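You operate a simulated robot arm through the tools that you are given. There is no shell and no other tool.

You run a simulated robot arm. Do the job below in one go: nothing can be reset, and whatever is moved stays where it is left.

JOB
Stir the yellow lidded jar at speed 3 until its colour is even.
Fine: on the stirrer plate; then switch the plate off and put the jar back. Set down upright: what you pick out.

The check looks at the end state, three seconds after you hand in, the way a careful person would. Anything else that was tipped, shoved, dropped, spilled or broken makes it a failure.

ROBOT AND FRAMES
A 7-joint arm with a three-finger gripper, fixed in place. Base frame: the origin is on the floor under the middle of its stand, x ahead of it, y to its left, z up; the work surface is at about z = 900. Lengths are in mm, angles in degrees, forces in N, time in s.
It reaches about 1342 mm from its shoulder. Its first joint turns from -166.0 to 166.0 degrees. Payload 2.69 kg.
The tool frame sits at the grasp point between the pads (the TCP): z along the fingers, y along the line on which they close. The tips reach 30 mm beyond it. The gripper opens to 128 mm; its body begins 117 mm behind the TCP.
Orientation is told as [roll, pitch, yaw] about the base's x, y, z axes, in that order, counted from this pose: with the fingers straight down and closing along the base's y, the tool's x points along the base's -x, its y along +y and its z along -z.

CONTROLS
- The arm moves only by the tool nudge_tool. Its argument "rows" is a list of rows, each a list of 7 numbers: the opening in per cent of the stroke, from 0 (shut) to 100 (fully open), then the shift along the base's x, y, z in mm, then the turn, a rotation vector about the base's x, y, z in degrees. In form: [[jaw, dx, dy, dz, wx, wy, wz], ...]. A call has 1 to 20 rows; each row shifts and turns the commanded pose from where the row before left it. Rows are played at 5 a second. More than 50 mm and 8.6 degrees between two rows, or a gripper value outside its range, and nothing of the call is played. Where a pose cannot be reached the arm comes as near as it can. A force on the tool above 40 N (or 10 N above the force at the start of the call, whichever is more), or a blocked arm, ends the call early, and 0.2 s more pass. The fingers move at their own pace (about 127 mm/s each) and stop on an object; they squeeze with about 21 N. The grip force told is the motor's: it shows also when the fingers shut on nothing. Time passes only in rows, and 0.2 s behind the last, so rows that do not move let the fingers close. The reply holds the time, the measured pose of the TCP, the force on the tool along the base axes, the opening and the grip force, in the units named above and with some noise, with the torque about the TCP (base axes, N m) and any sound that the robot's microphone picked up.
- Cameras (640 x 400 px; columns grow to the right, rows downward): "scene" is fixed at [219.9, -648.5, 1669.5]; the picture's right is [0.90, -0.43, 0.00], its down [-0.20, -0.41, -0.89] and it looks along [0.38, 0.80, -0.46] (base axes); focal length 364 px, centre (320, 200). "wrist" rides on the gripper at [58, 54, -131] in the tool frame; the picture's right is [-0.68, 0.74, 0.00], its down [-0.62, -0.57, -0.55] and it looks along [-0.40, -0.37, 0.84] (tool axes); focal length 234 px, centre (320, 200). There is no depth. A picture from a camera that has moved, and an enlarged one, comes with that camera's place and axes in the base frame and with its lens.
- capture(camera): a new picture of that camera. The clock stands still meanwhile.
- slide_trunk(by): moves the trunk up (or, below 0, down) by that many mm; the arm rides with it, the base frame stays. It gives what a move gives, with no picture.
- zoom(camera, box): a new picture of the part [left, top, right, bottom] of that camera's present view, enlarged. The clock stands still meanwhile.
- finish_job(): hands the job in; it is judged then, once.

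Nothing tells you positions but the pictures and the camera data. Unless the task says otherwise, let go and move clear before handing in.

The tools are called after "Emit:" by a JSON object that holds its "op" and its "data". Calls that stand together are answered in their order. nudge_tool: Moves the arm, as the interface text tells. Its arguments: {"type":"object","properties":{"rows":{"type":"array"}},"required":["rows"]} The other tools are called the same way: slide_trunk (by) moves the trunk up or down; capture (camera) takes a picture; zoom (camera, box) takes an enlarged picture of a part of a camera's view; finish_job () hands the job in.

At the start:

```text
time_s: 0.0
tcp_pos: [497.0, 489.7, 1231.5]
tcp_rot: [0.1, -0.1, 0.0]
wrist_force: [-0.6, 0.0, 0.5]
ft_torque: [-0.02, -0.01, -0.02]
grip_width: 127.7
finger_force: 0.0
trunk travel left (down, up): [-150.0, 200.0]
```

scene: 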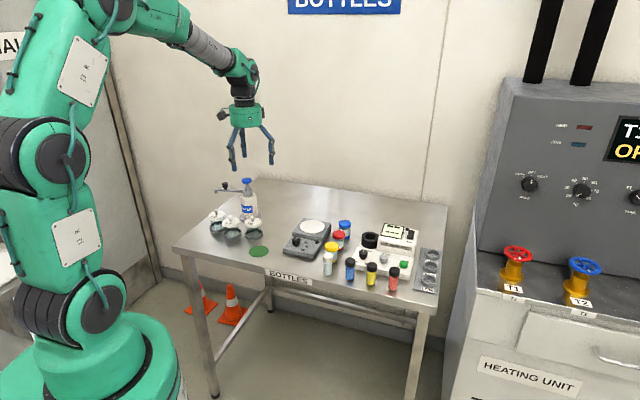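
wrist: 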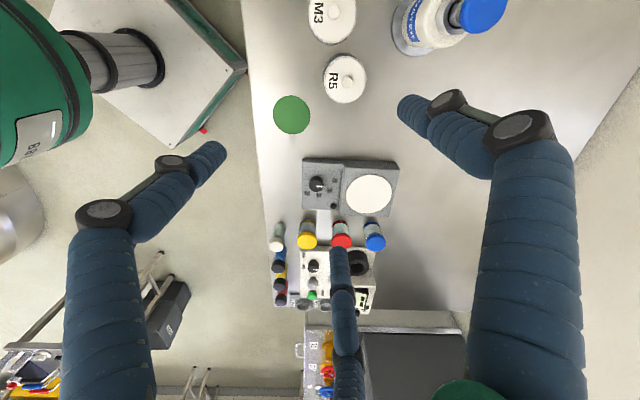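

I see a steel bench with a stirrer plate (grey box with white disc), several capped jars beside it, and some other instruments. I'll zoom in to identify the yellow lidded jar and the plate's knob before moving anything.

Emit:
{"op": "zoom", "data": {"camera": "scene", "box": [270, 200, 450, 312]}}

Emit:
{"op": "zoom", "data": {"camera": "scene", "box": [180, 170, 340, 270]}}

Emit:
{"op": "zoom", "data": {"camera": "wrist", "box": [240, 140, 420, 320]}}

```text
3.56 times, centred on (360, 256) of scene
camera zoom: at [219.9, -648.5, 1669.5], right [0.9, -0.43, 0.0], down [-0.2, -0.41, -0.89], along [0.38, 0.8, -0.46], focal length 1294 px, centre (178, 1)
```

zoom: 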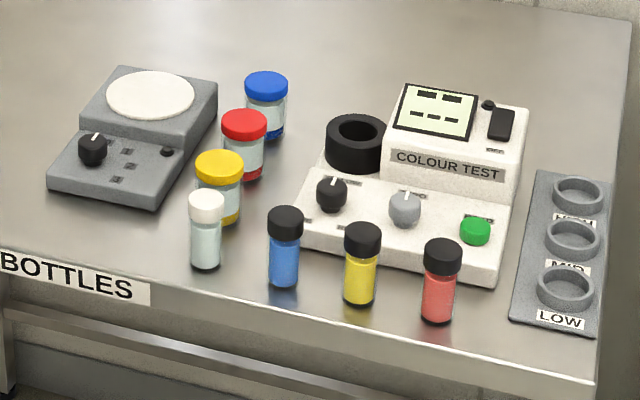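

```text
4.00 times, centred on (260, 220) of scene
camera zoom: at [219.9, -648.5, 1669.5], right [0.9, -0.43, 0.0], down [-0.2, -0.41, -0.89], along [0.38, 0.8, -0.46], focal length 1456 px, centre (560, 120)
```

zoom: 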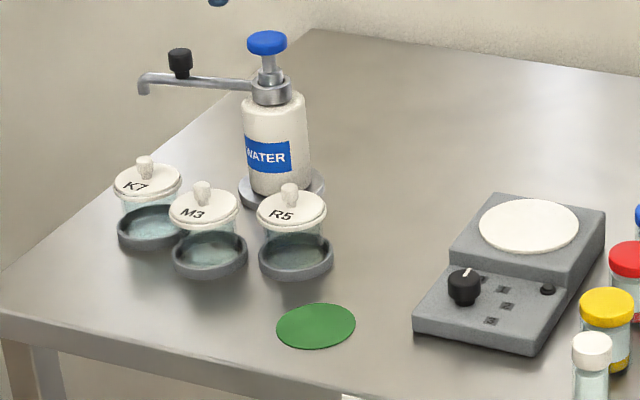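

```text
2.22 times, centred on (330, 230) of wrist
camera zoom: at [438.6, 543.0, 1362.3], right [0.68, 0.74, 0.0], down [0.62, -0.57, 0.55], along [0.4, -0.37, -0.84], focal length 520 px, centre (298, 133)
```

zoom: 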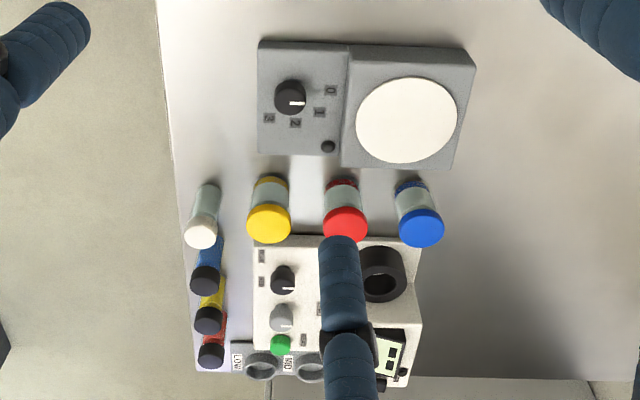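

The yellow-lidded jar stands in a row with the red and blue ones. It is near (695, 266), and the stirrer has a 0–3 knob near (608, 378) and its disc near (703, 442). I'll zoom in on the knob labels and the jar before I move.

Emit:
{"op": "zoom", "data": {"camera": "wrist", "box": [300, 155, 348, 215]}}

Emit:
{"op": "zoom", "data": {"camera": "scene", "box": [280, 215, 350, 260]}}

Emit:
{"op": "zoom", "data": {"camera": "scene", "box": [315, 215, 365, 280]}}

Emit:
{"op": "zoom", "data": {"camera": "scene", "box": [200, 110, 300, 180]}}

```text
6.67 times, centred on (324, 185) of wrist
camera zoom: at [438.6, 543.0, 1362.3], right [0.68, 0.74, 0.0], down [0.62, -0.57, 0.55], along [0.4, -0.37, -0.84], focal length 1561 px, centre (293, 300)
```

zoom: 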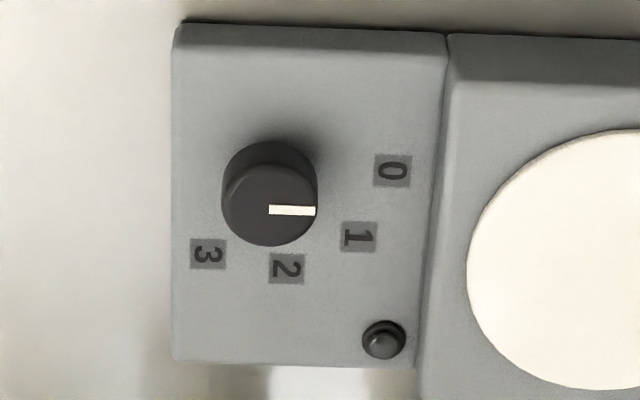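

```text
8.89 times, centred on (315, 238) of scene
camera zoom: at [219.9, -648.5, 1669.5], right [0.9, -0.43, 0.0], down [-0.2, -0.41, -0.89], along [0.38, 0.8, -0.46], focal length 3234 px, centre (364, -133)
```

zoom: 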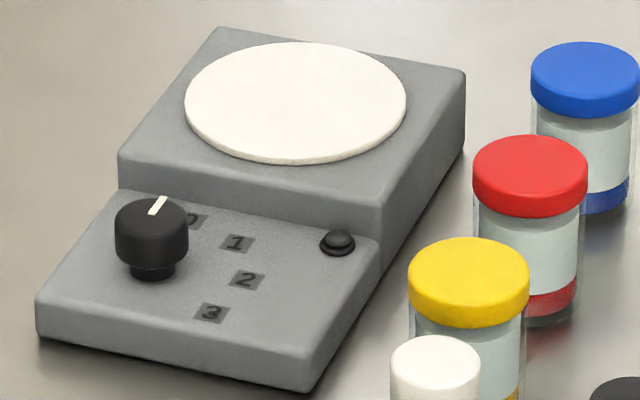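

```text
6.15 times, centred on (340, 248) of scene
camera zoom: at [219.9, -648.5, 1669.5], right [0.9, -0.43, 0.0], down [-0.2, -0.41, -0.89], along [0.38, 0.8, -0.46], focal length 2239 px, centre (197, -92)
```

zoom: 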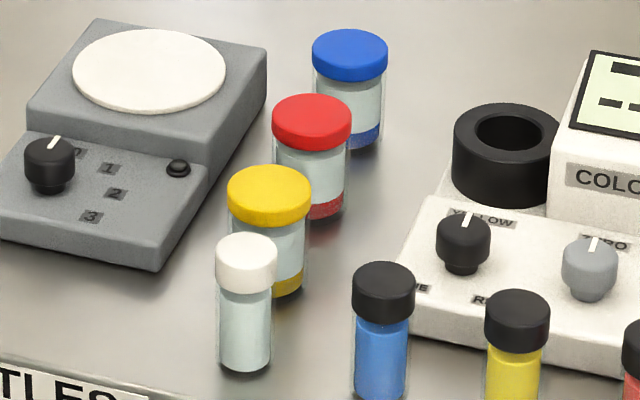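

```text
5.71 times, centred on (250, 145) of scene
camera zoom: at [219.9, -648.5, 1669.5], right [0.9, -0.43, 0.0], down [-0.2, -0.41, -0.89], along [0.38, 0.8, -0.46], focal length 2079 px, centre (720, 514)
```

zoom: 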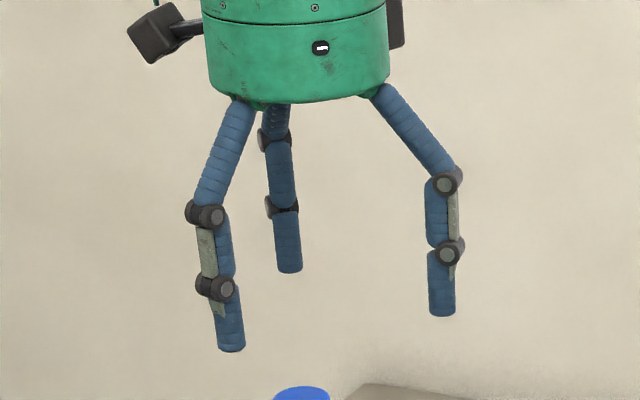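

The knob points at 0, and its marks are spaced about 40° apart, clockwise as seen from above. I'll move over the yellow jar at a safe height, turning slightly so that no finger faces the neighbouring jars, and then take a closer look.

Emit:
{"op": "nudge_tool", "data": {"rows": [[100, 24.75, -28, -13, 0, 0, -1.6], [100, 24.75, -28, -13, 0, 0, -1.6], [100, 24.75, -28, -13, 0, 0, -1.6], [100, 24.75, -28, -13, 0, 0, -1.6], [100, 24.75, -28, -13, 0, 0, -1.6], [100, 24.75, -28, -13, 0, 0, -1.7], [100, 24.75, -28, -13, 0, 0, -1.7], [100, 24.75, -28, -13, 0, 0, -1.6], [100, 0, 0, 0, 0, 0, 0], [100, 0, 0, 0, 0, 0, 0]]}}

Emit:
{"op": "capture", "data": {"camera": "wrist"}}

Emit:
{"op": "capture", "data": {"camera": "scene"}}

```text
time_s: 2.2
tcp_pos: [696.9, 264.0, 1128.0]
tcp_rot: [0.0, 0.0, -13.0]
wrist_force: [0.3, 0.1, -0.4]
ft_torque: [0.02, 0.01, 0.02]
grip_width: 128.1
finger_force: 0.0
trunk travel left (down, up): [-150.0, 200.0]
```

```text
taken
camera wrist: at [650.3, 331.6, 1258.9], right [0.83, 0.56, 0.0], down [0.47, -0.69, 0.55], along [0.31, -0.45, -0.84], focal length 234 px, centre (320, 200)
```

wrist: 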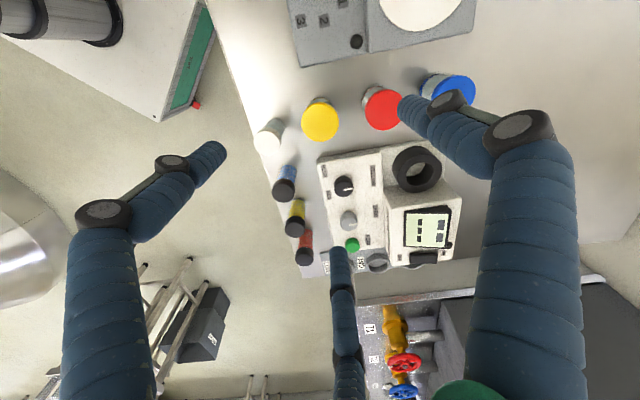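

```text
taken
```

scene: 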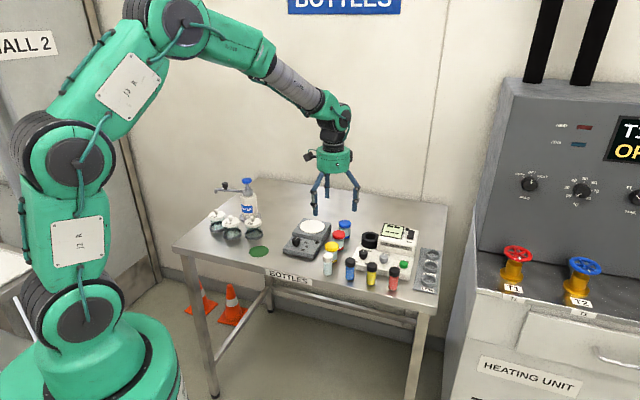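

The gripper is now above the jar row, with the yellow lid between the fingers. I'll enlarge this view to fix the lid centre and the clearances.

Emit:
{"op": "zoom", "data": {"camera": "wrist", "box": [240, 80, 400, 180]}}

Emit:
{"op": "zoom", "data": {"camera": "wrist", "box": [250, 0, 490, 150]}}

Emit:
{"op": "zoom", "data": {"camera": "scene", "box": [280, 130, 380, 280]}}

```text
4.00 times, centred on (320, 130) of wrist
camera zoom: at [650.3, 331.6, 1258.9], right [0.83, 0.56, 0.0], down [0.47, -0.69, 0.55], along [0.31, -0.45, -0.84], focal length 937 px, centre (320, 480)
```

zoom: 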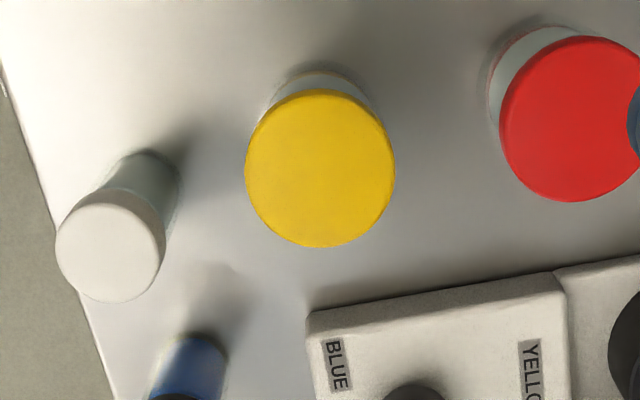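

```text
2.67 times, centred on (370, 75) of wrist
camera zoom: at [650.3, 331.6, 1258.9], right [0.83, 0.56, 0.0], down [0.47, -0.69, 0.55], along [0.31, -0.45, -0.84], focal length 624 px, centre (187, 533)
```

zoom: 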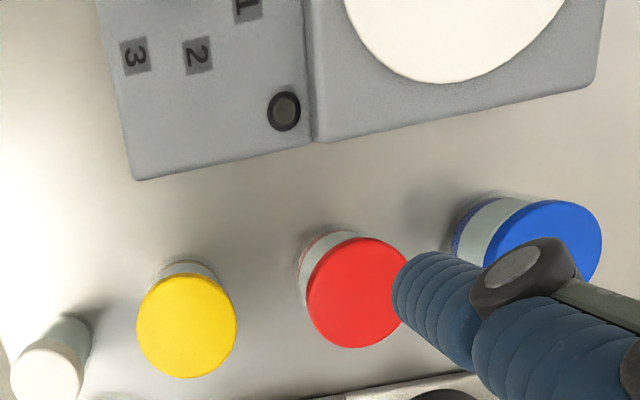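

```text
2.67 times, centred on (330, 205) of scene
camera zoom: at [219.9, -648.5, 1669.5], right [0.9, -0.43, 0.0], down [-0.2, -0.41, -0.89], along [0.38, 0.8, -0.46], focal length 970 px, centre (293, 187)
```

zoom: 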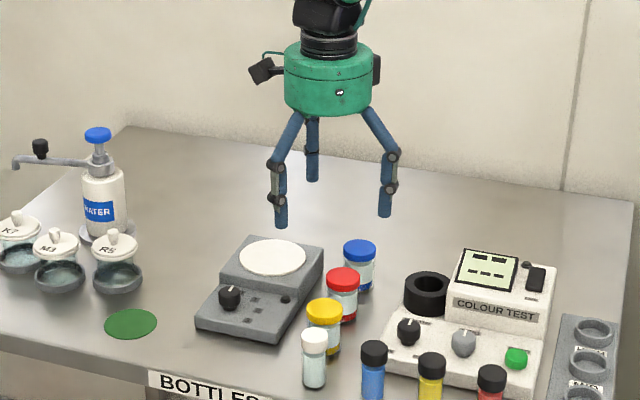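

I put the yellow lid centre at about (695, 267), with its top near z = 958. I'll centre over it, narrow the jaw to clear the neighbours, lower to just above the lid and check again.

Emit:
{"op": "nudge_tool", "data": {"rows": [[60, -1.6, 2.9, 0, 0, 0, 0], [60, 0, 0, -40, 0, 0, 0], [60, 0, 0, -40, 0, 0, 0], [60, 0, 0, -28, 0, 0, 0], [60, 0, 0, 0, 0, 0, 0], [60, 0, 0, 0, 0, 0, 0]]}}

Emit:
{"op": "capture", "data": {"camera": "wrist"}}

Emit:
{"op": "zoom", "data": {"camera": "scene", "box": [280, 160, 400, 280]}}

```text
time_s: 3.6
tcp_pos: [694.7, 269.0, 1017.8]
tcp_rot: [0.0, 0.0, -13.0]
wrist_force: [-0.5, 0.4, 0.0]
ft_torque: [0.0, -0.05, 0.02]
grip_width: 76.7
finger_force: 0.1
trunk travel left (down, up): [-150.0, 200.0]
```

```text
taken
camera wrist: at [648.6, 334.9, 1149.4], right [0.82, 0.57, 0.0], down [0.47, -0.69, 0.55], along [0.31, -0.45, -0.84], focal length 234 px, centre (320, 200)
```

wrist: 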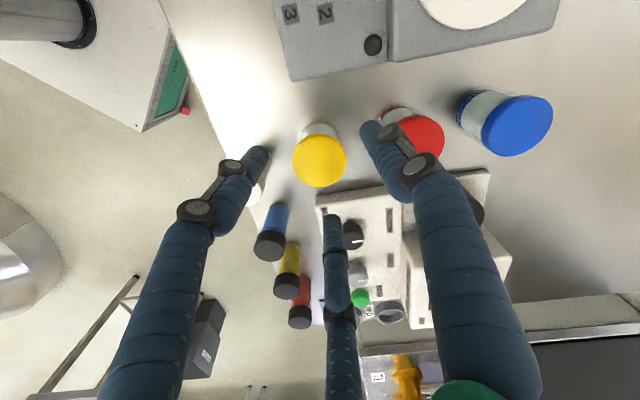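

```text
3.33 times, centred on (340, 220) of scene
camera zoom: at [219.9, -648.5, 1669.5], right [0.9, -0.43, 0.0], down [-0.2, -0.41, -0.89], along [0.38, 0.8, -0.46], focal length 1213 px, centre (253, 133)
```

zoom: 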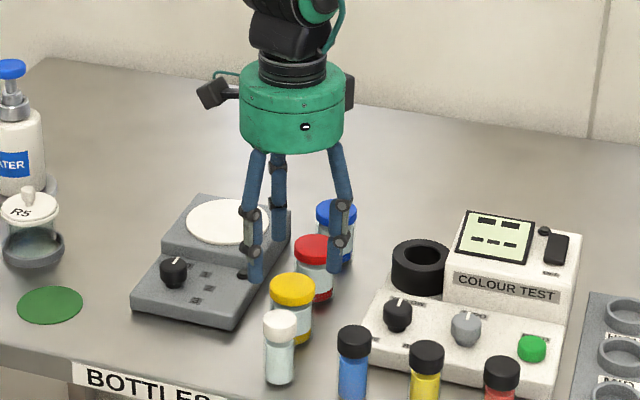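

The lid is roughly centred between the fingers. I'll enlarge the wrist view to correct any offset before going down.

Emit:
{"op": "zoom", "data": {"camera": "wrist", "box": [240, 100, 400, 200]}}

```text
4.00 times, centred on (320, 150) of wrist
camera zoom: at [648.6, 334.9, 1149.4], right [0.82, 0.57, 0.0], down [0.47, -0.69, 0.55], along [0.31, -0.45, -0.84], focal length 937 px, centre (320, 400)
```

zoom: 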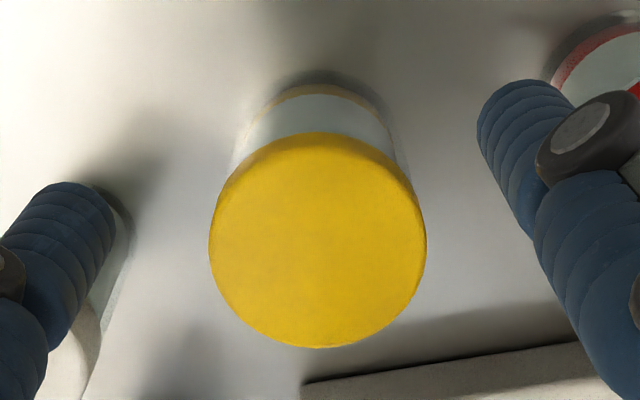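

The lid sits a few mm further from the camera than the grasp axis. I'll shift by that amount, go slightly lower and check once more.

Emit:
{"op": "nudge_tool", "data": {"rows": [[60, 2.5, -3.8, 0, 0, 0, 0], [60, 0, 0, -20, 0, 0, 0], [60, 0, 0, 0, 0, 0, 0], [60, 0, 0, 0, 0, 0, 0]]}}

Emit:
{"op": "zoom", "data": {"camera": "wrist", "box": [220, 80, 420, 205]}}

Emit:
{"op": "zoom", "data": {"camera": "scene", "box": [300, 200, 370, 270]}}

```text
time_s: 4.6
tcp_pos: [697.5, 263.8, 997.4]
tcp_rot: [0.0, 0.0, -13.0]
wrist_force: [-0.3, 0.1, -0.3]
ft_torque: [0.0, 0.02, 0.01]
grip_width: 77.1
finger_force: 0.0
trunk travel left (down, up): [-150.0, 200.0]
```

```text
3.20 times, centred on (320, 142) of wrist
camera zoom: at [650.9, 331.1, 1129.0], right [0.83, 0.57, 0.0], down [0.47, -0.69, 0.55], along [0.31, -0.45, -0.84], focal length 749 px, centre (320, 384)
```

zoom: 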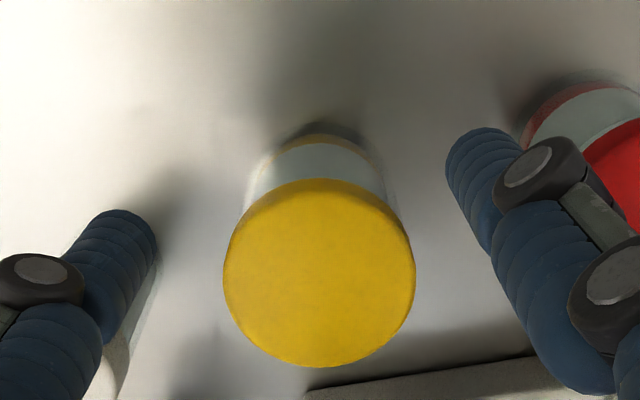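

```text
5.71 times, centred on (335, 235) of scene
camera zoom: at [219.9, -648.5, 1669.5], right [0.9, -0.43, 0.0], down [-0.2, -0.41, -0.89], along [0.38, 0.8, -0.46], focal length 2079 px, centre (234, 0)
```

zoom: 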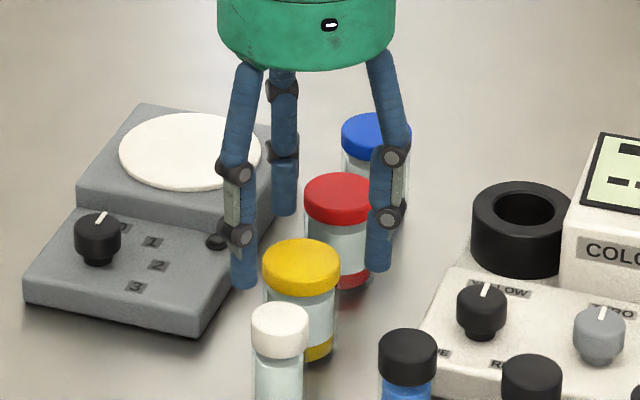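

The lid is now centred on the grasp axis. I'll go straight down to lid height and close the fingers.

Emit:
{"op": "nudge_tool", "data": {"rows": [[60, 0, 0, -18, 0, 0, 0], [60, 0, 0, -18, 0, 0, 0], [60, 0, 0, -18, 0, 0, 0], [60, 0, 0, 0, 0, 0, 0], [60, 0, 0, 0, 0, 0, 0]]}}

Emit:
{"op": "capture", "data": {"camera": "wrist"}}

Emit:
{"op": "zoom", "data": {"camera": "scene", "box": [300, 200, 370, 270]}}

```text
time_s: 5.8
tcp_pos: [695.8, 265.0, 944.6]
tcp_rot: [0.0, -0.1, -13.0]
wrist_force: [-0.1, -0.1, 0.1]
ft_torque: [-0.01, -0.01, 0.01]
grip_width: 76.9
finger_force: 0.0
trunk travel left (down, up): [-150.0, 200.0]
```

```text
taken
camera wrist: at [650.6, 330.7, 1075.9], right [0.82, 0.57, 0.0], down [0.47, -0.69, 0.55], along [0.31, -0.45, -0.84], focal length 234 px, centre (320, 200)
```

wrist: 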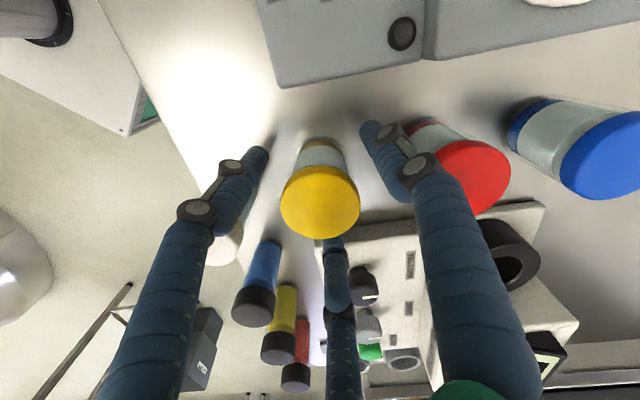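

```text
5.71 times, centred on (335, 235) of scene
camera zoom: at [219.9, -648.5, 1669.5], right [0.9, -0.43, 0.0], down [-0.2, -0.41, -0.89], along [0.38, 0.8, -0.46], focal length 2079 px, centre (234, 0)
```

zoom: 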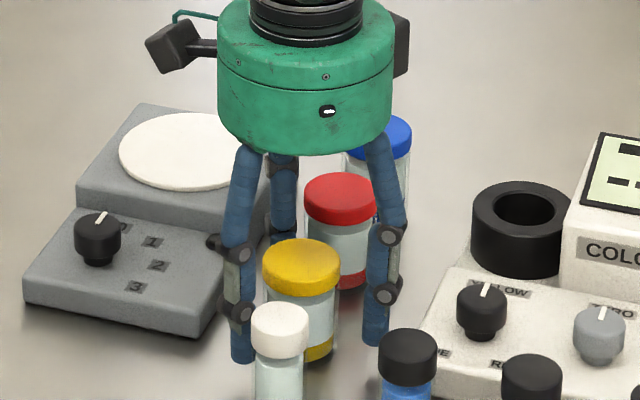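

The fingers straddle the jar with clearance on all sides. I'll close on it now.

Emit:
{"op": "nudge_tool", "data": {"rows": [[45, 0, 0, 0, 0, 0, 0], [30, 0, 0, 0, 0, 0, 0], [20, 0, 0, 0, 0, 0, 0], [10, 0, 0, 0, 0, 0, 0], [0, 0, 0, 0, 0, 0, 0], [0, 0, 0, 0, 0, 0, 0], [0, 0, 0, 0, 0, 0, 0]]}}

Emit:
{"op": "capture", "data": {"camera": "wrist"}}

Emit:
{"op": "zoom", "data": {"camera": "scene", "box": [300, 200, 370, 270]}}

```text
time_s: 7.4
tcp_pos: [696.3, 264.7, 945.1]
tcp_rot: [0.1, 0.0, -13.0]
wrist_force: [0.3, -0.5, 0.1]
ft_torque: [0.01, 0.03, 0.0]
grip_width: 44.7
finger_force: 21.3
trunk travel left (down, up): [-150.0, 200.0]
```

```text
taken
camera wrist: at [650.7, 330.7, 1075.9], right [0.82, 0.57, 0.0], down [0.47, -0.69, 0.55], along [0.31, -0.45, -0.84], focal length 234 px, centre (320, 200)
```

wrist: 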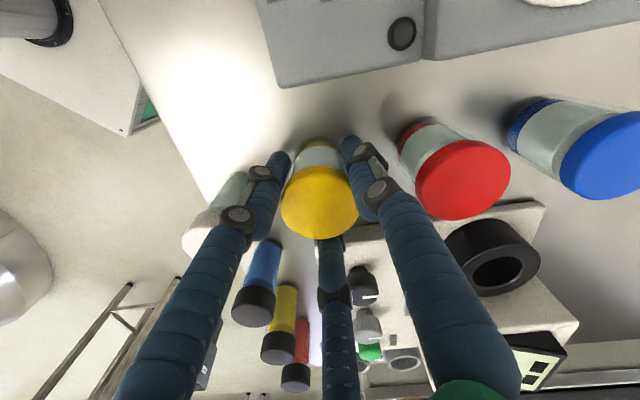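

```text
5.71 times, centred on (335, 235) of scene
camera zoom: at [219.9, -648.5, 1669.5], right [0.9, -0.43, 0.0], down [-0.2, -0.41, -0.89], along [0.38, 0.8, -0.46], focal length 2079 px, centre (234, 0)
```

zoom: 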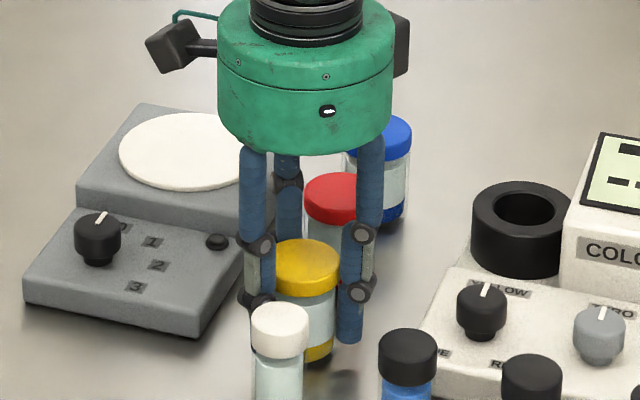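

The jar is gripped at 44.7 mm with full grip force. I'll lift it slowly straight up and check that it comes along upright.

Emit:
{"op": "nudge_tool", "data": {"rows": [[0, 0, 0, 5, 0, 0, 0], [0, 0, 0, 10, 0, 0, 0], [0, 0, 0, 20, 0, 0, 0], [0, 0, 0, 25, 0, 0, 0], [0, 0, 0, 25, 0, 0, 0], [0, 0, 0, 20, 0, 0, 0], [0, 0, 0, 0, 0, 0, 0]]}}

Emit:
{"op": "capture", "data": {"camera": "wrist"}}

Emit:
{"op": "zoom", "data": {"camera": "scene", "box": [270, 160, 390, 280]}}

```text
time_s: 9.0
tcp_pos: [698.5, 265.0, 1050.5]
tcp_rot: [-0.1, 0.0, -13.0]
wrist_force: [-0.5, 0.2, -1.2]
ft_torque: [0.03, -0.02, 0.01]
grip_width: 44.9
finger_force: 20.5
trunk travel left (down, up): [-150.0, 200.0]
```

```text
taken
camera wrist: at [652.6, 330.6, 1181.7], right [0.82, 0.57, 0.0], down [0.47, -0.69, 0.55], along [0.31, -0.45, -0.84], focal length 234 px, centre (320, 200)
```

wrist: 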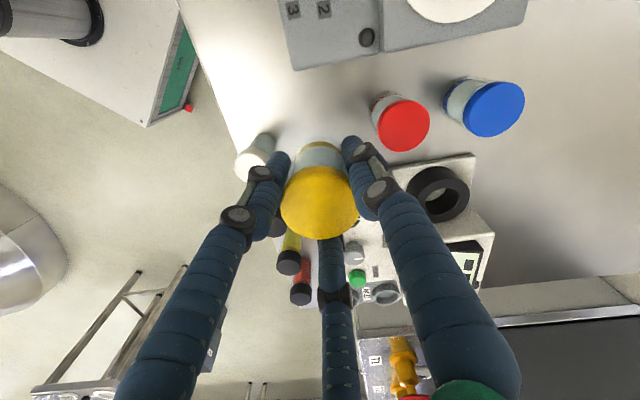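

```text
3.33 times, centred on (330, 220) of scene
camera zoom: at [219.9, -648.5, 1669.5], right [0.9, -0.43, 0.0], down [-0.2, -0.41, -0.89], along [0.38, 0.8, -0.46], focal length 1213 px, centre (287, 133)
```

zoom: 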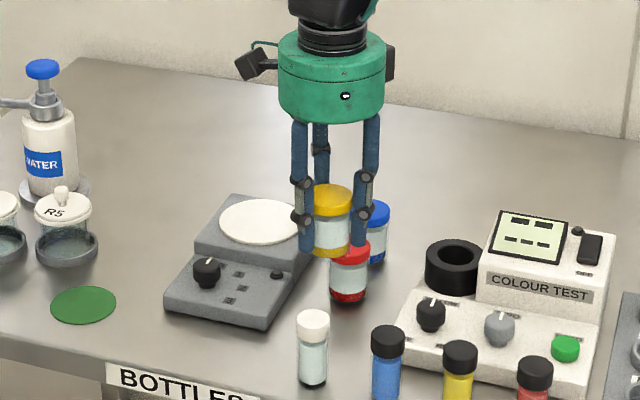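

The jar is held upright about 105 mm above the bench. I'll carry it over the stirrer disc at this height and check its alignment from there.

Emit:
{"op": "nudge_tool", "data": {"rows": [[0, 1.3, 29, 0, 0, 0, 0], [0, 1.3, 29, 0, 0, 0, 0], [0, 1.3, 29, 0, 0, 0, 0], [0, 1.3, 29, 0, 0, 0, 0], [0, 1.3, 29, 0, 0, 0, 0], [0, 1.6, 31, 0, 0, 0, 0], [0, 0, 0, 0, 0, 0, 0], [0, 0, 0, 0, 0, 0, 0]]}}

Emit:
{"op": "capture", "data": {"camera": "wrist"}}

Emit:
{"op": "zoom", "data": {"camera": "scene", "box": [270, 160, 390, 280]}}

```text
time_s: 10.8
tcp_pos: [705.9, 441.5, 1051.2]
tcp_rot: [0.0, 0.0, -12.9]
wrist_force: [-0.1, 0.7, -0.9]
ft_torque: [0.04, 0.03, -0.01]
grip_width: 44.7
finger_force: 20.7
trunk travel left (down, up): [-150.0, 200.0]
```

```text
taken
camera wrist: at [659.7, 506.3, 1182.0], right [0.82, 0.57, 0.0], down [0.47, -0.69, 0.55], along [0.31, -0.45, -0.84], focal length 234 px, centre (320, 200)
```

wrist: 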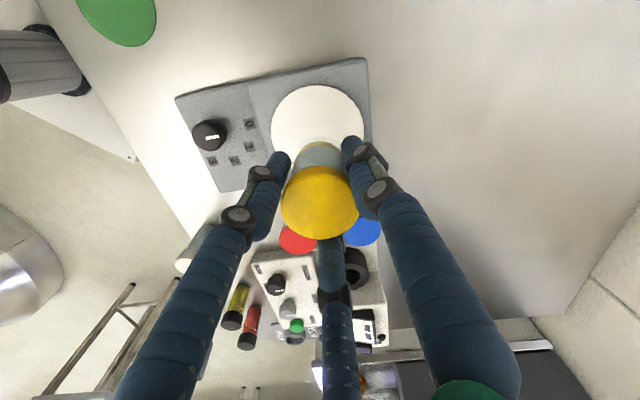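

```text
3.33 times, centred on (330, 220) of scene
camera zoom: at [219.9, -648.5, 1669.5], right [0.9, -0.43, 0.0], down [-0.2, -0.41, -0.89], along [0.38, 0.8, -0.46], focal length 1213 px, centre (287, 133)
```

zoom: 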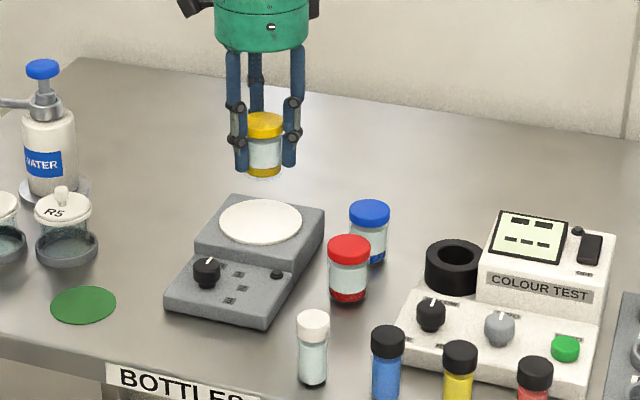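

The jar hangs over the stirrer disc. I'll enlarge the view to find the disc's centre relative to the grasp axis.

Emit:
{"op": "zoom", "data": {"camera": "wrist", "box": [240, 60, 400, 160]}}

Emit:
{"op": "zoom", "data": {"camera": "scene", "box": [290, 180, 350, 240]}}

```text
4.00 times, centred on (320, 110) of wrist
camera zoom: at [659.7, 506.3, 1182.0], right [0.82, 0.57, 0.0], down [0.47, -0.69, 0.55], along [0.31, -0.45, -0.84], focal length 937 px, centre (320, 560)
```

zoom: 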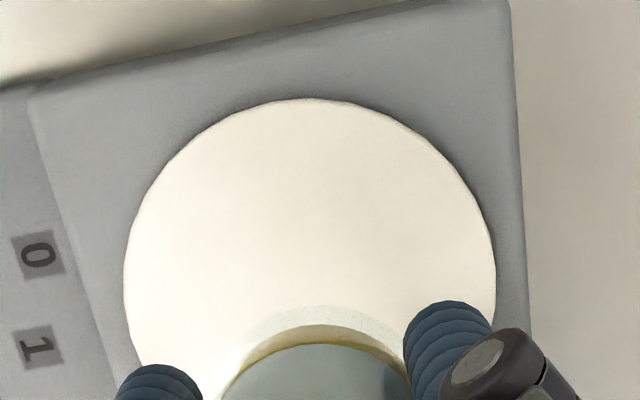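

```text
6.67 times, centred on (320, 210) of scene
camera zoom: at [219.9, -648.5, 1669.5], right [0.9, -0.43, 0.0], down [-0.2, -0.41, -0.89], along [0.38, 0.8, -0.46], focal length 2426 px, centre (320, 133)
```

zoom: 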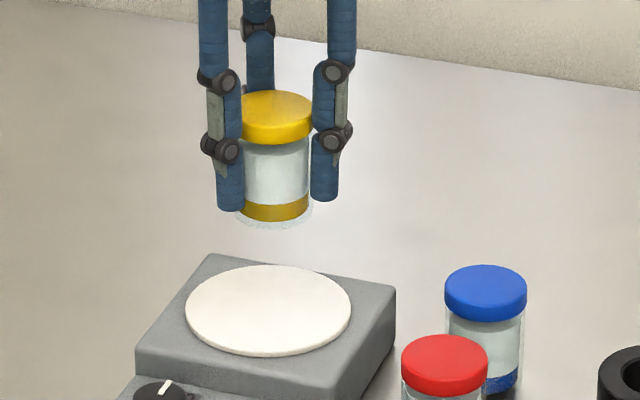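

The disc centre is about 6 mm toward −x and 5 mm toward +y from the grasp axis. I'll correct that and lower the jar to just above the disc.

Emit:
{"op": "nudge_tool", "data": {"rows": [[0, -5.8, 4.5, 0, 0, 0, 0], [0, 0, 0, -20, 0, 0, 0], [0, 0, 0, -20, 0, 0, 0], [0, 0, 0, -18, 0, 0, 0], [0, 0, 0, 0, 0, 0, 0], [0, 0, 0, 0, 0, 0, 0]]}}

Emit:
{"op": "zoom", "data": {"camera": "wrist", "box": [220, 60, 420, 185]}}

Emit:
{"op": "zoom", "data": {"camera": "scene", "box": [280, 190, 350, 260]}}

```text
time_s: 12.2
tcp_pos: [701.0, 443.7, 993.4]
tcp_rot: [0.0, 0.0, -13.1]
wrist_force: [-0.3, 0.4, -1.8]
ft_torque: [0.03, 0.01, 0.01]
grip_width: 44.9
finger_force: 20.7
trunk travel left (down, up): [-150.0, 200.0]
```

```text
3.20 times, centred on (320, 122) of wrist
camera zoom: at [654.2, 510.8, 1124.4], right [0.83, 0.56, 0.0], down [0.47, -0.69, 0.55], along [0.31, -0.45, -0.84], focal length 749 px, centre (320, 448)
```

zoom: 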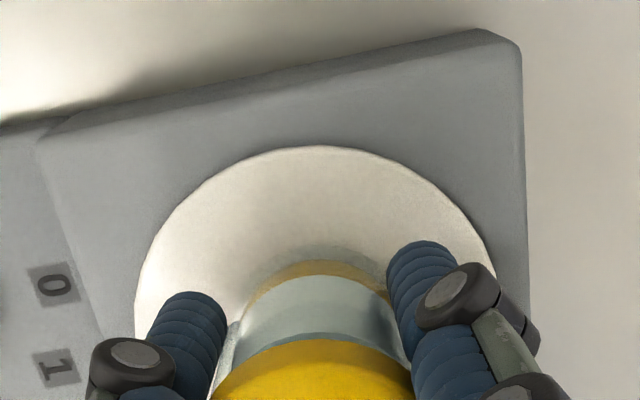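

```text
5.71 times, centred on (315, 225) of scene
camera zoom: at [219.9, -648.5, 1669.5], right [0.9, -0.43, 0.0], down [-0.2, -0.41, -0.89], along [0.38, 0.8, -0.46], focal length 2079 px, centre (349, 57)
```

zoom: 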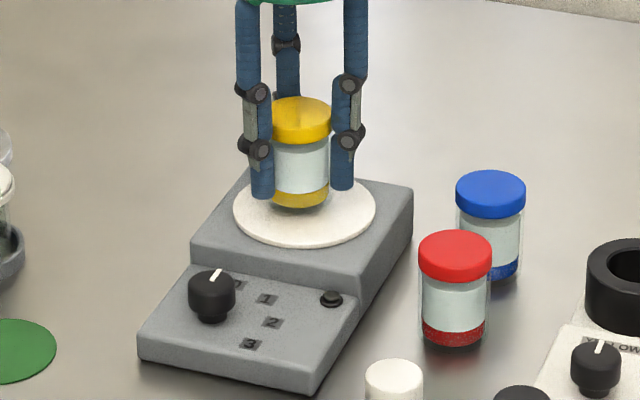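

The jar hangs centrally over the disc with roughly a 10 mm gap. I'll lower it in small steps and watch the force for contact.

Emit:
{"op": "nudge_tool", "data": {"rows": [[0, 0, 0, -4, 0, 0, 0], [0, 0, 0, -3, 0, 0, 0], [0, 0, 0, -1.5, 0, 0, 0], [0, 0, 0, 0, 0, 0, 0]]}}

Emit:
{"op": "nudge_tool", "data": {"rows": [[0, 0, 0, -1, 0, 0, 0], [0, 0, 0, 0, 0, 0, 0]]}}

Emit:
{"op": "zoom", "data": {"camera": "scene", "box": [290, 195, 350, 255]}}

```text
time_s: 13.2
tcp_pos: [701.2, 444.4, 985.7]
tcp_rot: [0.2, 0.0, -12.9]
wrist_force: [2.5, 1.5, 13.6]
ft_torque: [0.1, -0.15, 0.1]
grip_width: 44.8
finger_force: 21.2
trunk travel left (down, up): [-150.0, 200.0]
```

```text
time_s: 13.8
tcp_pos: [701.5, 444.0, 982.7]
tcp_rot: [0.0, 0.0, -13.1]
wrist_force: [4.2, 3.3, 13.8]
ft_torque: [0.1, -0.25, 0.01]
grip_width: 44.7
finger_force: 21.3
trunk travel left (down, up): [-150.0, 200.0]
```

```text
6.67 times, centred on (320, 225) of scene
camera zoom: at [219.9, -648.5, 1669.5], right [0.9, -0.43, 0.0], down [-0.2, -0.41, -0.89], along [0.38, 0.8, -0.46], focal length 2426 px, centre (320, 33)
```

zoom: 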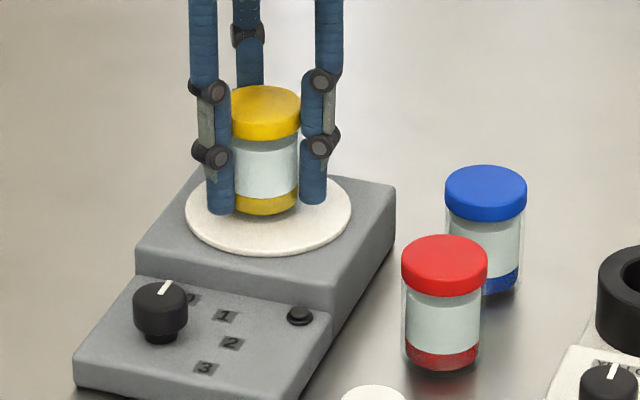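

The jar has touched down, with about 13 N of upward force. I'll ease off slightly and open the fingers gradually.

Emit:
{"op": "nudge_tool", "data": {"rows": [[0, 0, 0, 1, 0, 0, 0], [0, 0, 0, 0, 0, 0, 0]]}}

Emit:
{"op": "nudge_tool", "data": {"rows": [[38, 0, 0, 0, 0, 0, 0], [42, 0, 0, 0, 0, 0, 0], [50, 0, 0, 0, 0, 0, 0], [60, 0, 0, 0, 0, 0, 0], [60, 0, 0, 0, 0, 0, 0], [60, 0, 0, 0, 0, 0, 0]]}}

Emit:
{"op": "capture", "data": {"camera": "wrist"}}

Emit:
{"op": "zoom", "data": {"camera": "scene", "box": [290, 195, 350, 255]}}

```text
time_s: 14.4
tcp_pos: [699.7, 443.6, 984.0]
tcp_rot: [0.0, 0.0, -13.0]
wrist_force: [3.4, 0.3, 8.3]
ft_torque: [0.02, -0.29, 0.0]
grip_width: 45.2
finger_force: 21.1
trunk travel left (down, up): [-150.0, 200.0]
```

```text
time_s: 15.8
tcp_pos: [699.4, 443.7, 984.0]
tcp_rot: [-0.1, -0.1, -13.0]
wrist_force: [0.5, 0.3, -1.1]
ft_torque: [0.01, -0.01, 0.0]
grip_width: 77.0
finger_force: 0.1
trunk travel left (down, up): [-150.0, 200.0]
```

```text
taken
camera wrist: at [654.0, 510.3, 1114.9], right [0.82, 0.57, 0.0], down [0.47, -0.69, 0.55], along [0.31, -0.45, -0.84], focal length 234 px, centre (320, 200)
```

wrist: 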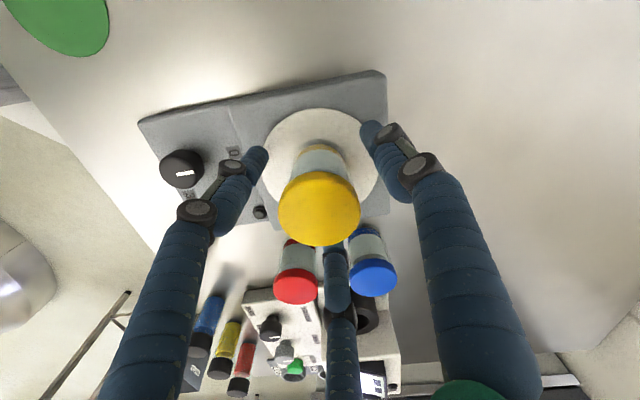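

```text
6.67 times, centred on (320, 225) of scene
camera zoom: at [219.9, -648.5, 1669.5], right [0.9, -0.43, 0.0], down [-0.2, -0.41, -0.89], along [0.38, 0.8, -0.46], focal length 2426 px, centre (320, 33)
```

zoom: 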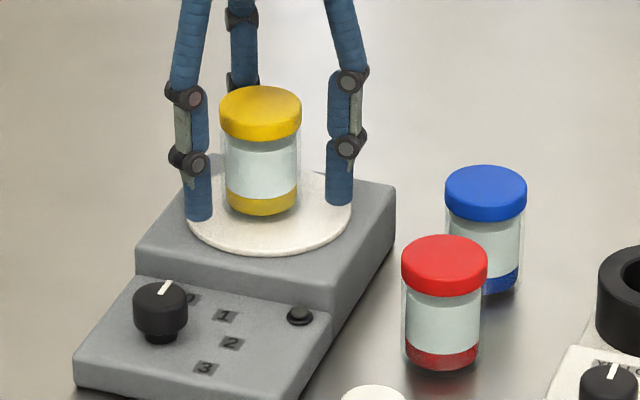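

The jar stands freely on the disc. I'll check how well it is centred before backing off.

Emit:
{"op": "zoom", "data": {"camera": "wrist", "box": [220, 90, 420, 215]}}

Emit:
{"op": "zoom", "data": {"camera": "scene", "box": [295, 200, 340, 240]}}

```text
3.20 times, centred on (320, 152) of wrist
camera zoom: at [654.0, 510.3, 1114.9], right [0.82, 0.57, 0.0], down [0.47, -0.69, 0.55], along [0.31, -0.45, -0.84], focal length 749 px, centre (320, 352)
```

zoom: 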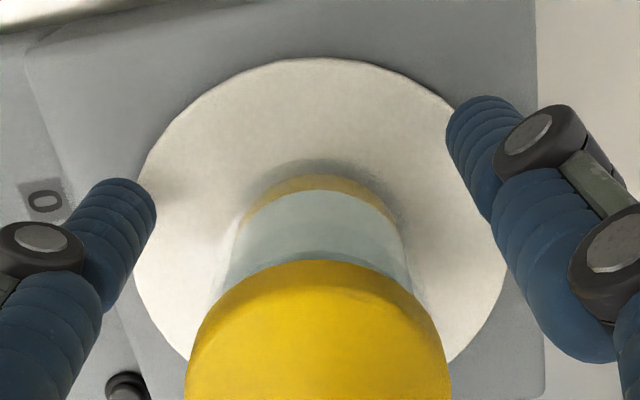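

```text
10.00 times, centred on (318, 220) of scene
camera zoom: at [219.9, -648.5, 1669.5], right [0.9, -0.43, 0.0], down [-0.2, -0.41, -0.89], along [0.38, 0.8, -0.46], focal length 3639 px, centre (345, 0)
```

zoom: 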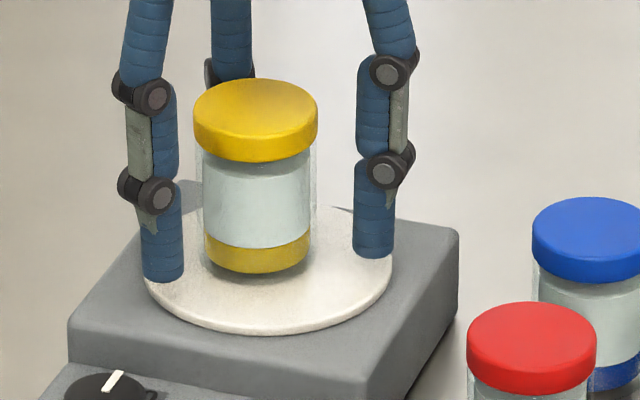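

The jar stands about 5 mm off the disc's centre, well inside its rim, which is fine. I'll back straight up, move above the knob and test the wrist's turning range in free air.

Emit:
{"op": "nudge_tool", "data": {"rows": [[60, 0, 0, 20, 0, 0, 0], [60, 0, 0, 40, 0, 0, 0], [60, 0, 0, 40, 0, 0, 0], [60, -22.5, -16.8, 0, 0, 0, -8.5], [60, -22.5, -16.8, 0, 0, 0, -8.5], [60, -22.5, -16.8, 0, 0, 0, -8.5], [60, -22.5, -16.8, 0, 0, 0, -8.5], [60, 0, 0, 0, 0, 0, -8.5], [60, 0, 0, 0, 0, 0, -8.5], [60, 0, 0, 0, 0, 0, -8.5], [60, 0, 0, 0, 0, 0, -0.5], [60, 0, 0, 0, 0, 0, 0], [60, 0, 0, 0, 0, 0, 0]]}}

Emit:
{"op": "capture", "data": {"camera": "wrist"}}

Emit:
{"op": "capture", "data": {"camera": "scene"}}

```text
time_s: 18.6
tcp_pos: [608.8, 377.4, 1083.6]
tcp_rot: [0.0, 0.1, -73.0]
wrist_force: [0.1, -0.5, -0.1]
ft_torque: [0.01, -0.05, 0.02]
grip_width: 76.7
finger_force: 0.1
trunk travel left (down, up): [-150.0, 200.0]
```

```text
taken
camera wrist: at [642.9, 449.4, 1214.9], right [0.9, -0.43, 0.0], down [-0.36, -0.75, 0.55], along [-0.24, -0.49, -0.84], focal length 234 px, centre (320, 200)
```

wrist: 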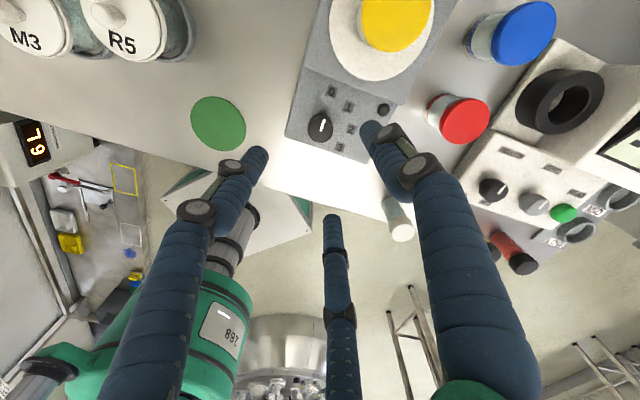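

```text
taken
```

scene: 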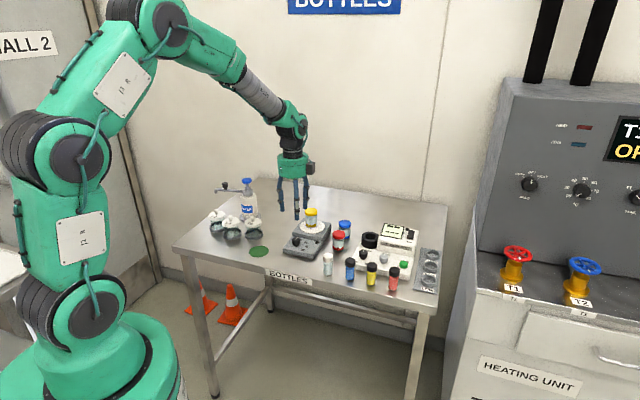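

The wrist reaches −73° without trouble. I'll zoom on the knob from here to fix its position, and look at the jar on the plate.

Emit:
{"op": "zoom", "data": {"camera": "wrist", "box": [270, 70, 400, 170]}}

Emit:
{"op": "zoom", "data": {"camera": "scene", "box": [270, 150, 350, 270]}}

```text
4.00 times, centred on (335, 120) of wrist
camera zoom: at [642.9, 449.4, 1214.9], right [0.9, -0.43, 0.0], down [-0.36, -0.75, 0.55], along [-0.24, -0.49, -0.84], focal length 937 px, centre (260, 520)
```

zoom: 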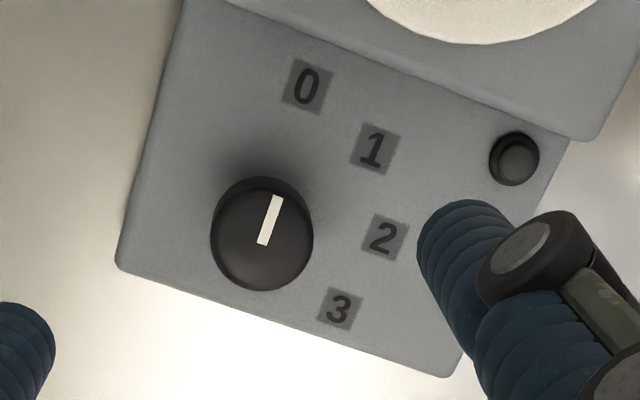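

```text
3.33 times, centred on (310, 210) of scene
camera zoom: at [219.9, -648.5, 1669.5], right [0.9, -0.43, 0.0], down [-0.2, -0.41, -0.89], along [0.38, 0.8, -0.46], focal length 1213 px, centre (353, 167)
```

zoom: 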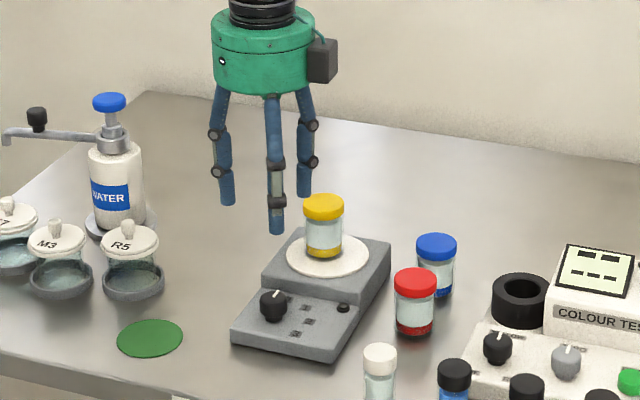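

The knob centre comes out near (608, 376), with its top at about z = 943 and the panel at about 922. I'll turn the empty gripper +120° to the starting angle and check the centring from that side too.

Emit:
{"op": "nudge_tool", "data": {"rows": [[60, 0, -2.2, 0, 0, 0, 8.58], [60, 0, 0, 0, 0, 0, 8.58], [60, 0, 0, 0, 0, 0, 8.58], [60, 0, 0, 0, 0, 0, 8.58], [60, 0, 0, 0, 0, 0, 8.58], [60, 0, 0, 0, 0, 0, 8.58], [60, 0, 0, 0, 0, 0, 8.58], [60, 0, 0, 0, 0, 0, 8.58], [60, 0, 0, 0, 0, 0, 8.58], [60, 0, 0, 0, 0, 0, 8.58], [60, 0, 0, 0, 0, 0, 8.58], [60, 0, 0, 0, 0, 0, 8.58], [60, 0, 0, 0, 0, 0, 8.58], [60, 0, 0, 0, 0, 0, 8.46], [60, 0, 0, 0, 0, 0, 0], [60, 0, 0, 0, 0, 0, 0]]}}

Emit:
{"op": "zoom", "data": {"camera": "wrist", "box": [240, 70, 400, 170]}}

Emit:
{"op": "capture", "data": {"camera": "wrist"}}

```text
time_s: 22.0
tcp_pos: [610.0, 375.7, 1084.3]
tcp_rot: [0.0, 0.0, 47.0]
wrist_force: [0.2, -0.1, 0.7]
ft_torque: [0.02, 0.01, 0.03]
grip_width: 76.7
finger_force: 0.0
trunk travel left (down, up): [-150.0, 200.0]
```

```text
4.00 times, centred on (320, 120) of wrist
camera zoom: at [529.5, 369.5, 1214.9], right [-0.08, 1.0, 0.0], down [0.83, 0.06, 0.55], along [0.55, 0.04, -0.84], focal length 937 px, centre (320, 520)
```

zoom: 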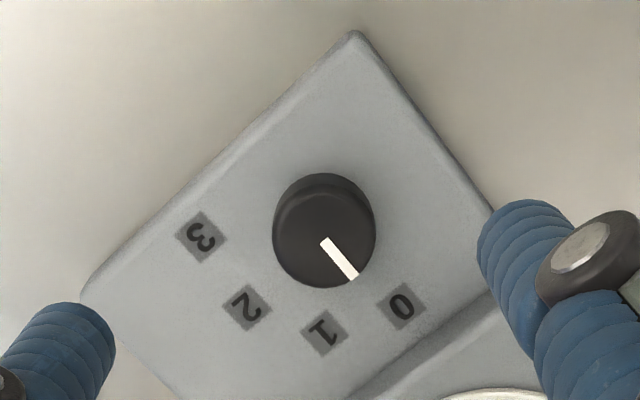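

```text
taken
camera wrist: at [529.5, 369.5, 1214.9], right [-0.08, 1.0, 0.0], down [0.83, 0.06, 0.55], along [0.55, 0.04, -0.84], focal length 234 px, centre (320, 200)
```

wrist: 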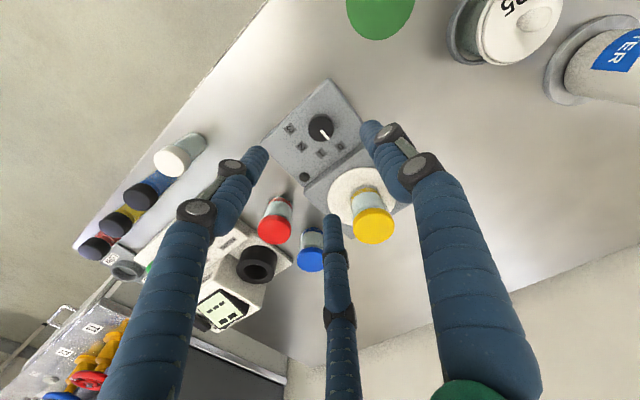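

Seen from both sides, the knob is at about (608.7, 376.8) with its top near z = 946. I'll centre on it, narrow the jaw and descend partway, then check before gripping.

Emit:
{"op": "nudge_tool", "data": {"rows": [[45, 0.4, 1.4, 0, 0, 0, 0], [45, 0, 0, -40, 0, 0, 0], [45, 0, 0, -40, 0, 0, 0], [45, 0, 0, -20, 0, 0, 0], [45, 0, 0, 0, 0, 0, 0], [45, 0, 0, 0, 0, 0, 0]]}}

Emit:
{"op": "zoom", "data": {"camera": "wrist", "box": [220, 90, 420, 215]}}

Emit:
{"op": "zoom", "data": {"camera": "scene", "box": [270, 180, 350, 260]}}

```text
time_s: 23.4
tcp_pos: [609.1, 376.0, 984.0]
tcp_rot: [-0.1, 0.0, 46.9]
wrist_force: [-0.7, 0.2, -0.7]
ft_torque: [0.01, -0.03, 0.0]
grip_width: 57.5
finger_force: 0.1
trunk travel left (down, up): [-150.0, 200.0]
```

```text
3.20 times, centred on (320, 152) of wrist
camera zoom: at [529.3, 369.6, 1114.9], right [-0.08, 1.0, 0.0], down [0.83, 0.06, 0.55], along [0.55, 0.04, -0.84], focal length 749 px, centre (320, 352)
```

zoom: 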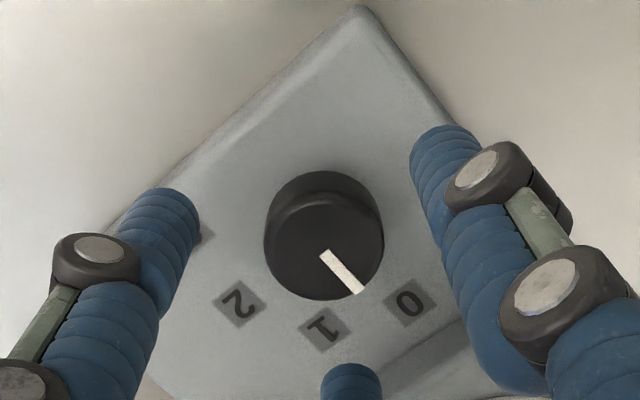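

```text
5.00 times, centred on (310, 220) of scene
camera zoom: at [219.9, -648.5, 1669.5], right [0.9, -0.43, 0.0], down [-0.2, -0.41, -0.89], along [0.38, 0.8, -0.46], focal length 1819 px, centre (370, 100)
```

zoom: 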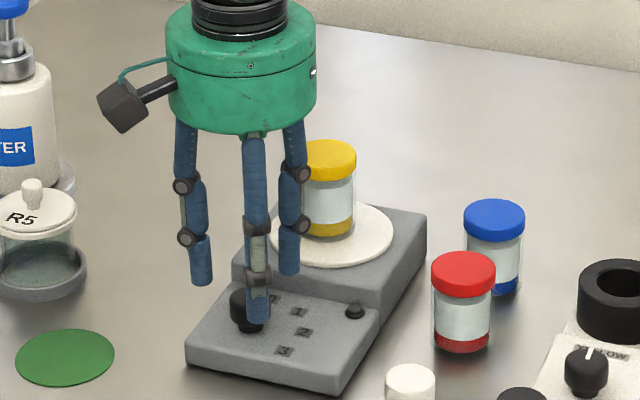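

The knob is well inside the three fingers. I'll apply a final 1.3 mm correction, lower around the cap and close gently.

Emit:
{"op": "nudge_tool", "data": {"rows": [[45, -0.1, 1.3, 0, 0, 0, 0], [45, 0, 0, -12, 0, 0, 0], [45, 0, 0, -10, 0, 0, 0], [45, 0, 0, 0, 0, 0, 0]]}}

Emit:
{"op": "zoom", "data": {"camera": "wrist", "box": [220, 110, 420, 235]}}

Emit:
{"op": "zoom", "data": {"camera": "scene", "box": [270, 190, 340, 260]}}

```text
time_s: 24.4
tcp_pos: [609.4, 377.7, 961.6]
tcp_rot: [0.0, 0.0, 47.0]
wrist_force: [1.0, -0.5, -0.1]
ft_torque: [-0.02, -0.04, 0.02]
grip_width: 57.5
finger_force: 0.0
trunk travel left (down, up): [-150.0, 200.0]
```

```text
3.20 times, centred on (320, 172) of wrist
camera zoom: at [529.0, 371.8, 1092.4], right [-0.08, 1.0, 0.0], down [0.83, 0.06, 0.55], along [0.55, 0.04, -0.84], focal length 749 px, centre (320, 288)
```

zoom: 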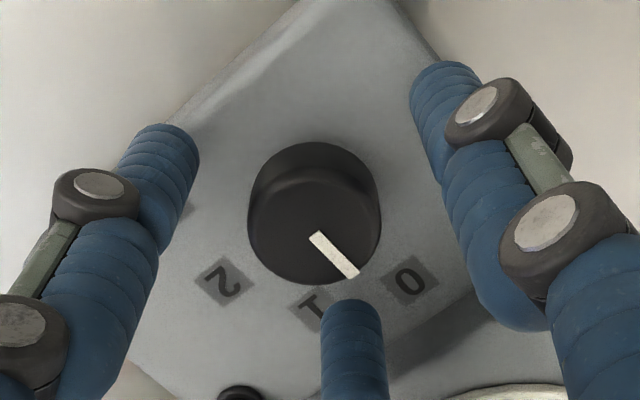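

```text
5.71 times, centred on (305, 225) of scene
camera zoom: at [219.9, -648.5, 1669.5], right [0.9, -0.43, 0.0], down [-0.2, -0.41, -0.89], along [0.38, 0.8, -0.46], focal length 2079 px, centre (406, 57)
```

zoom: 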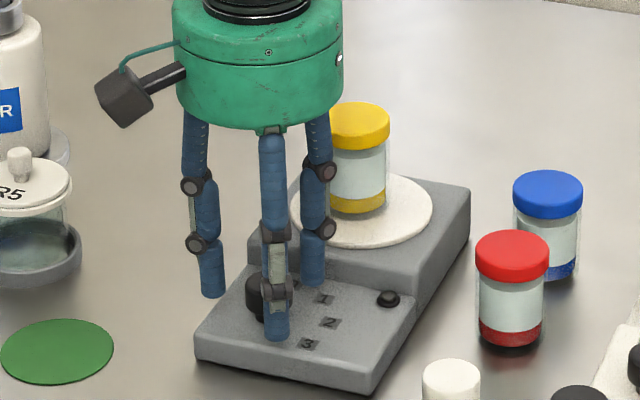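

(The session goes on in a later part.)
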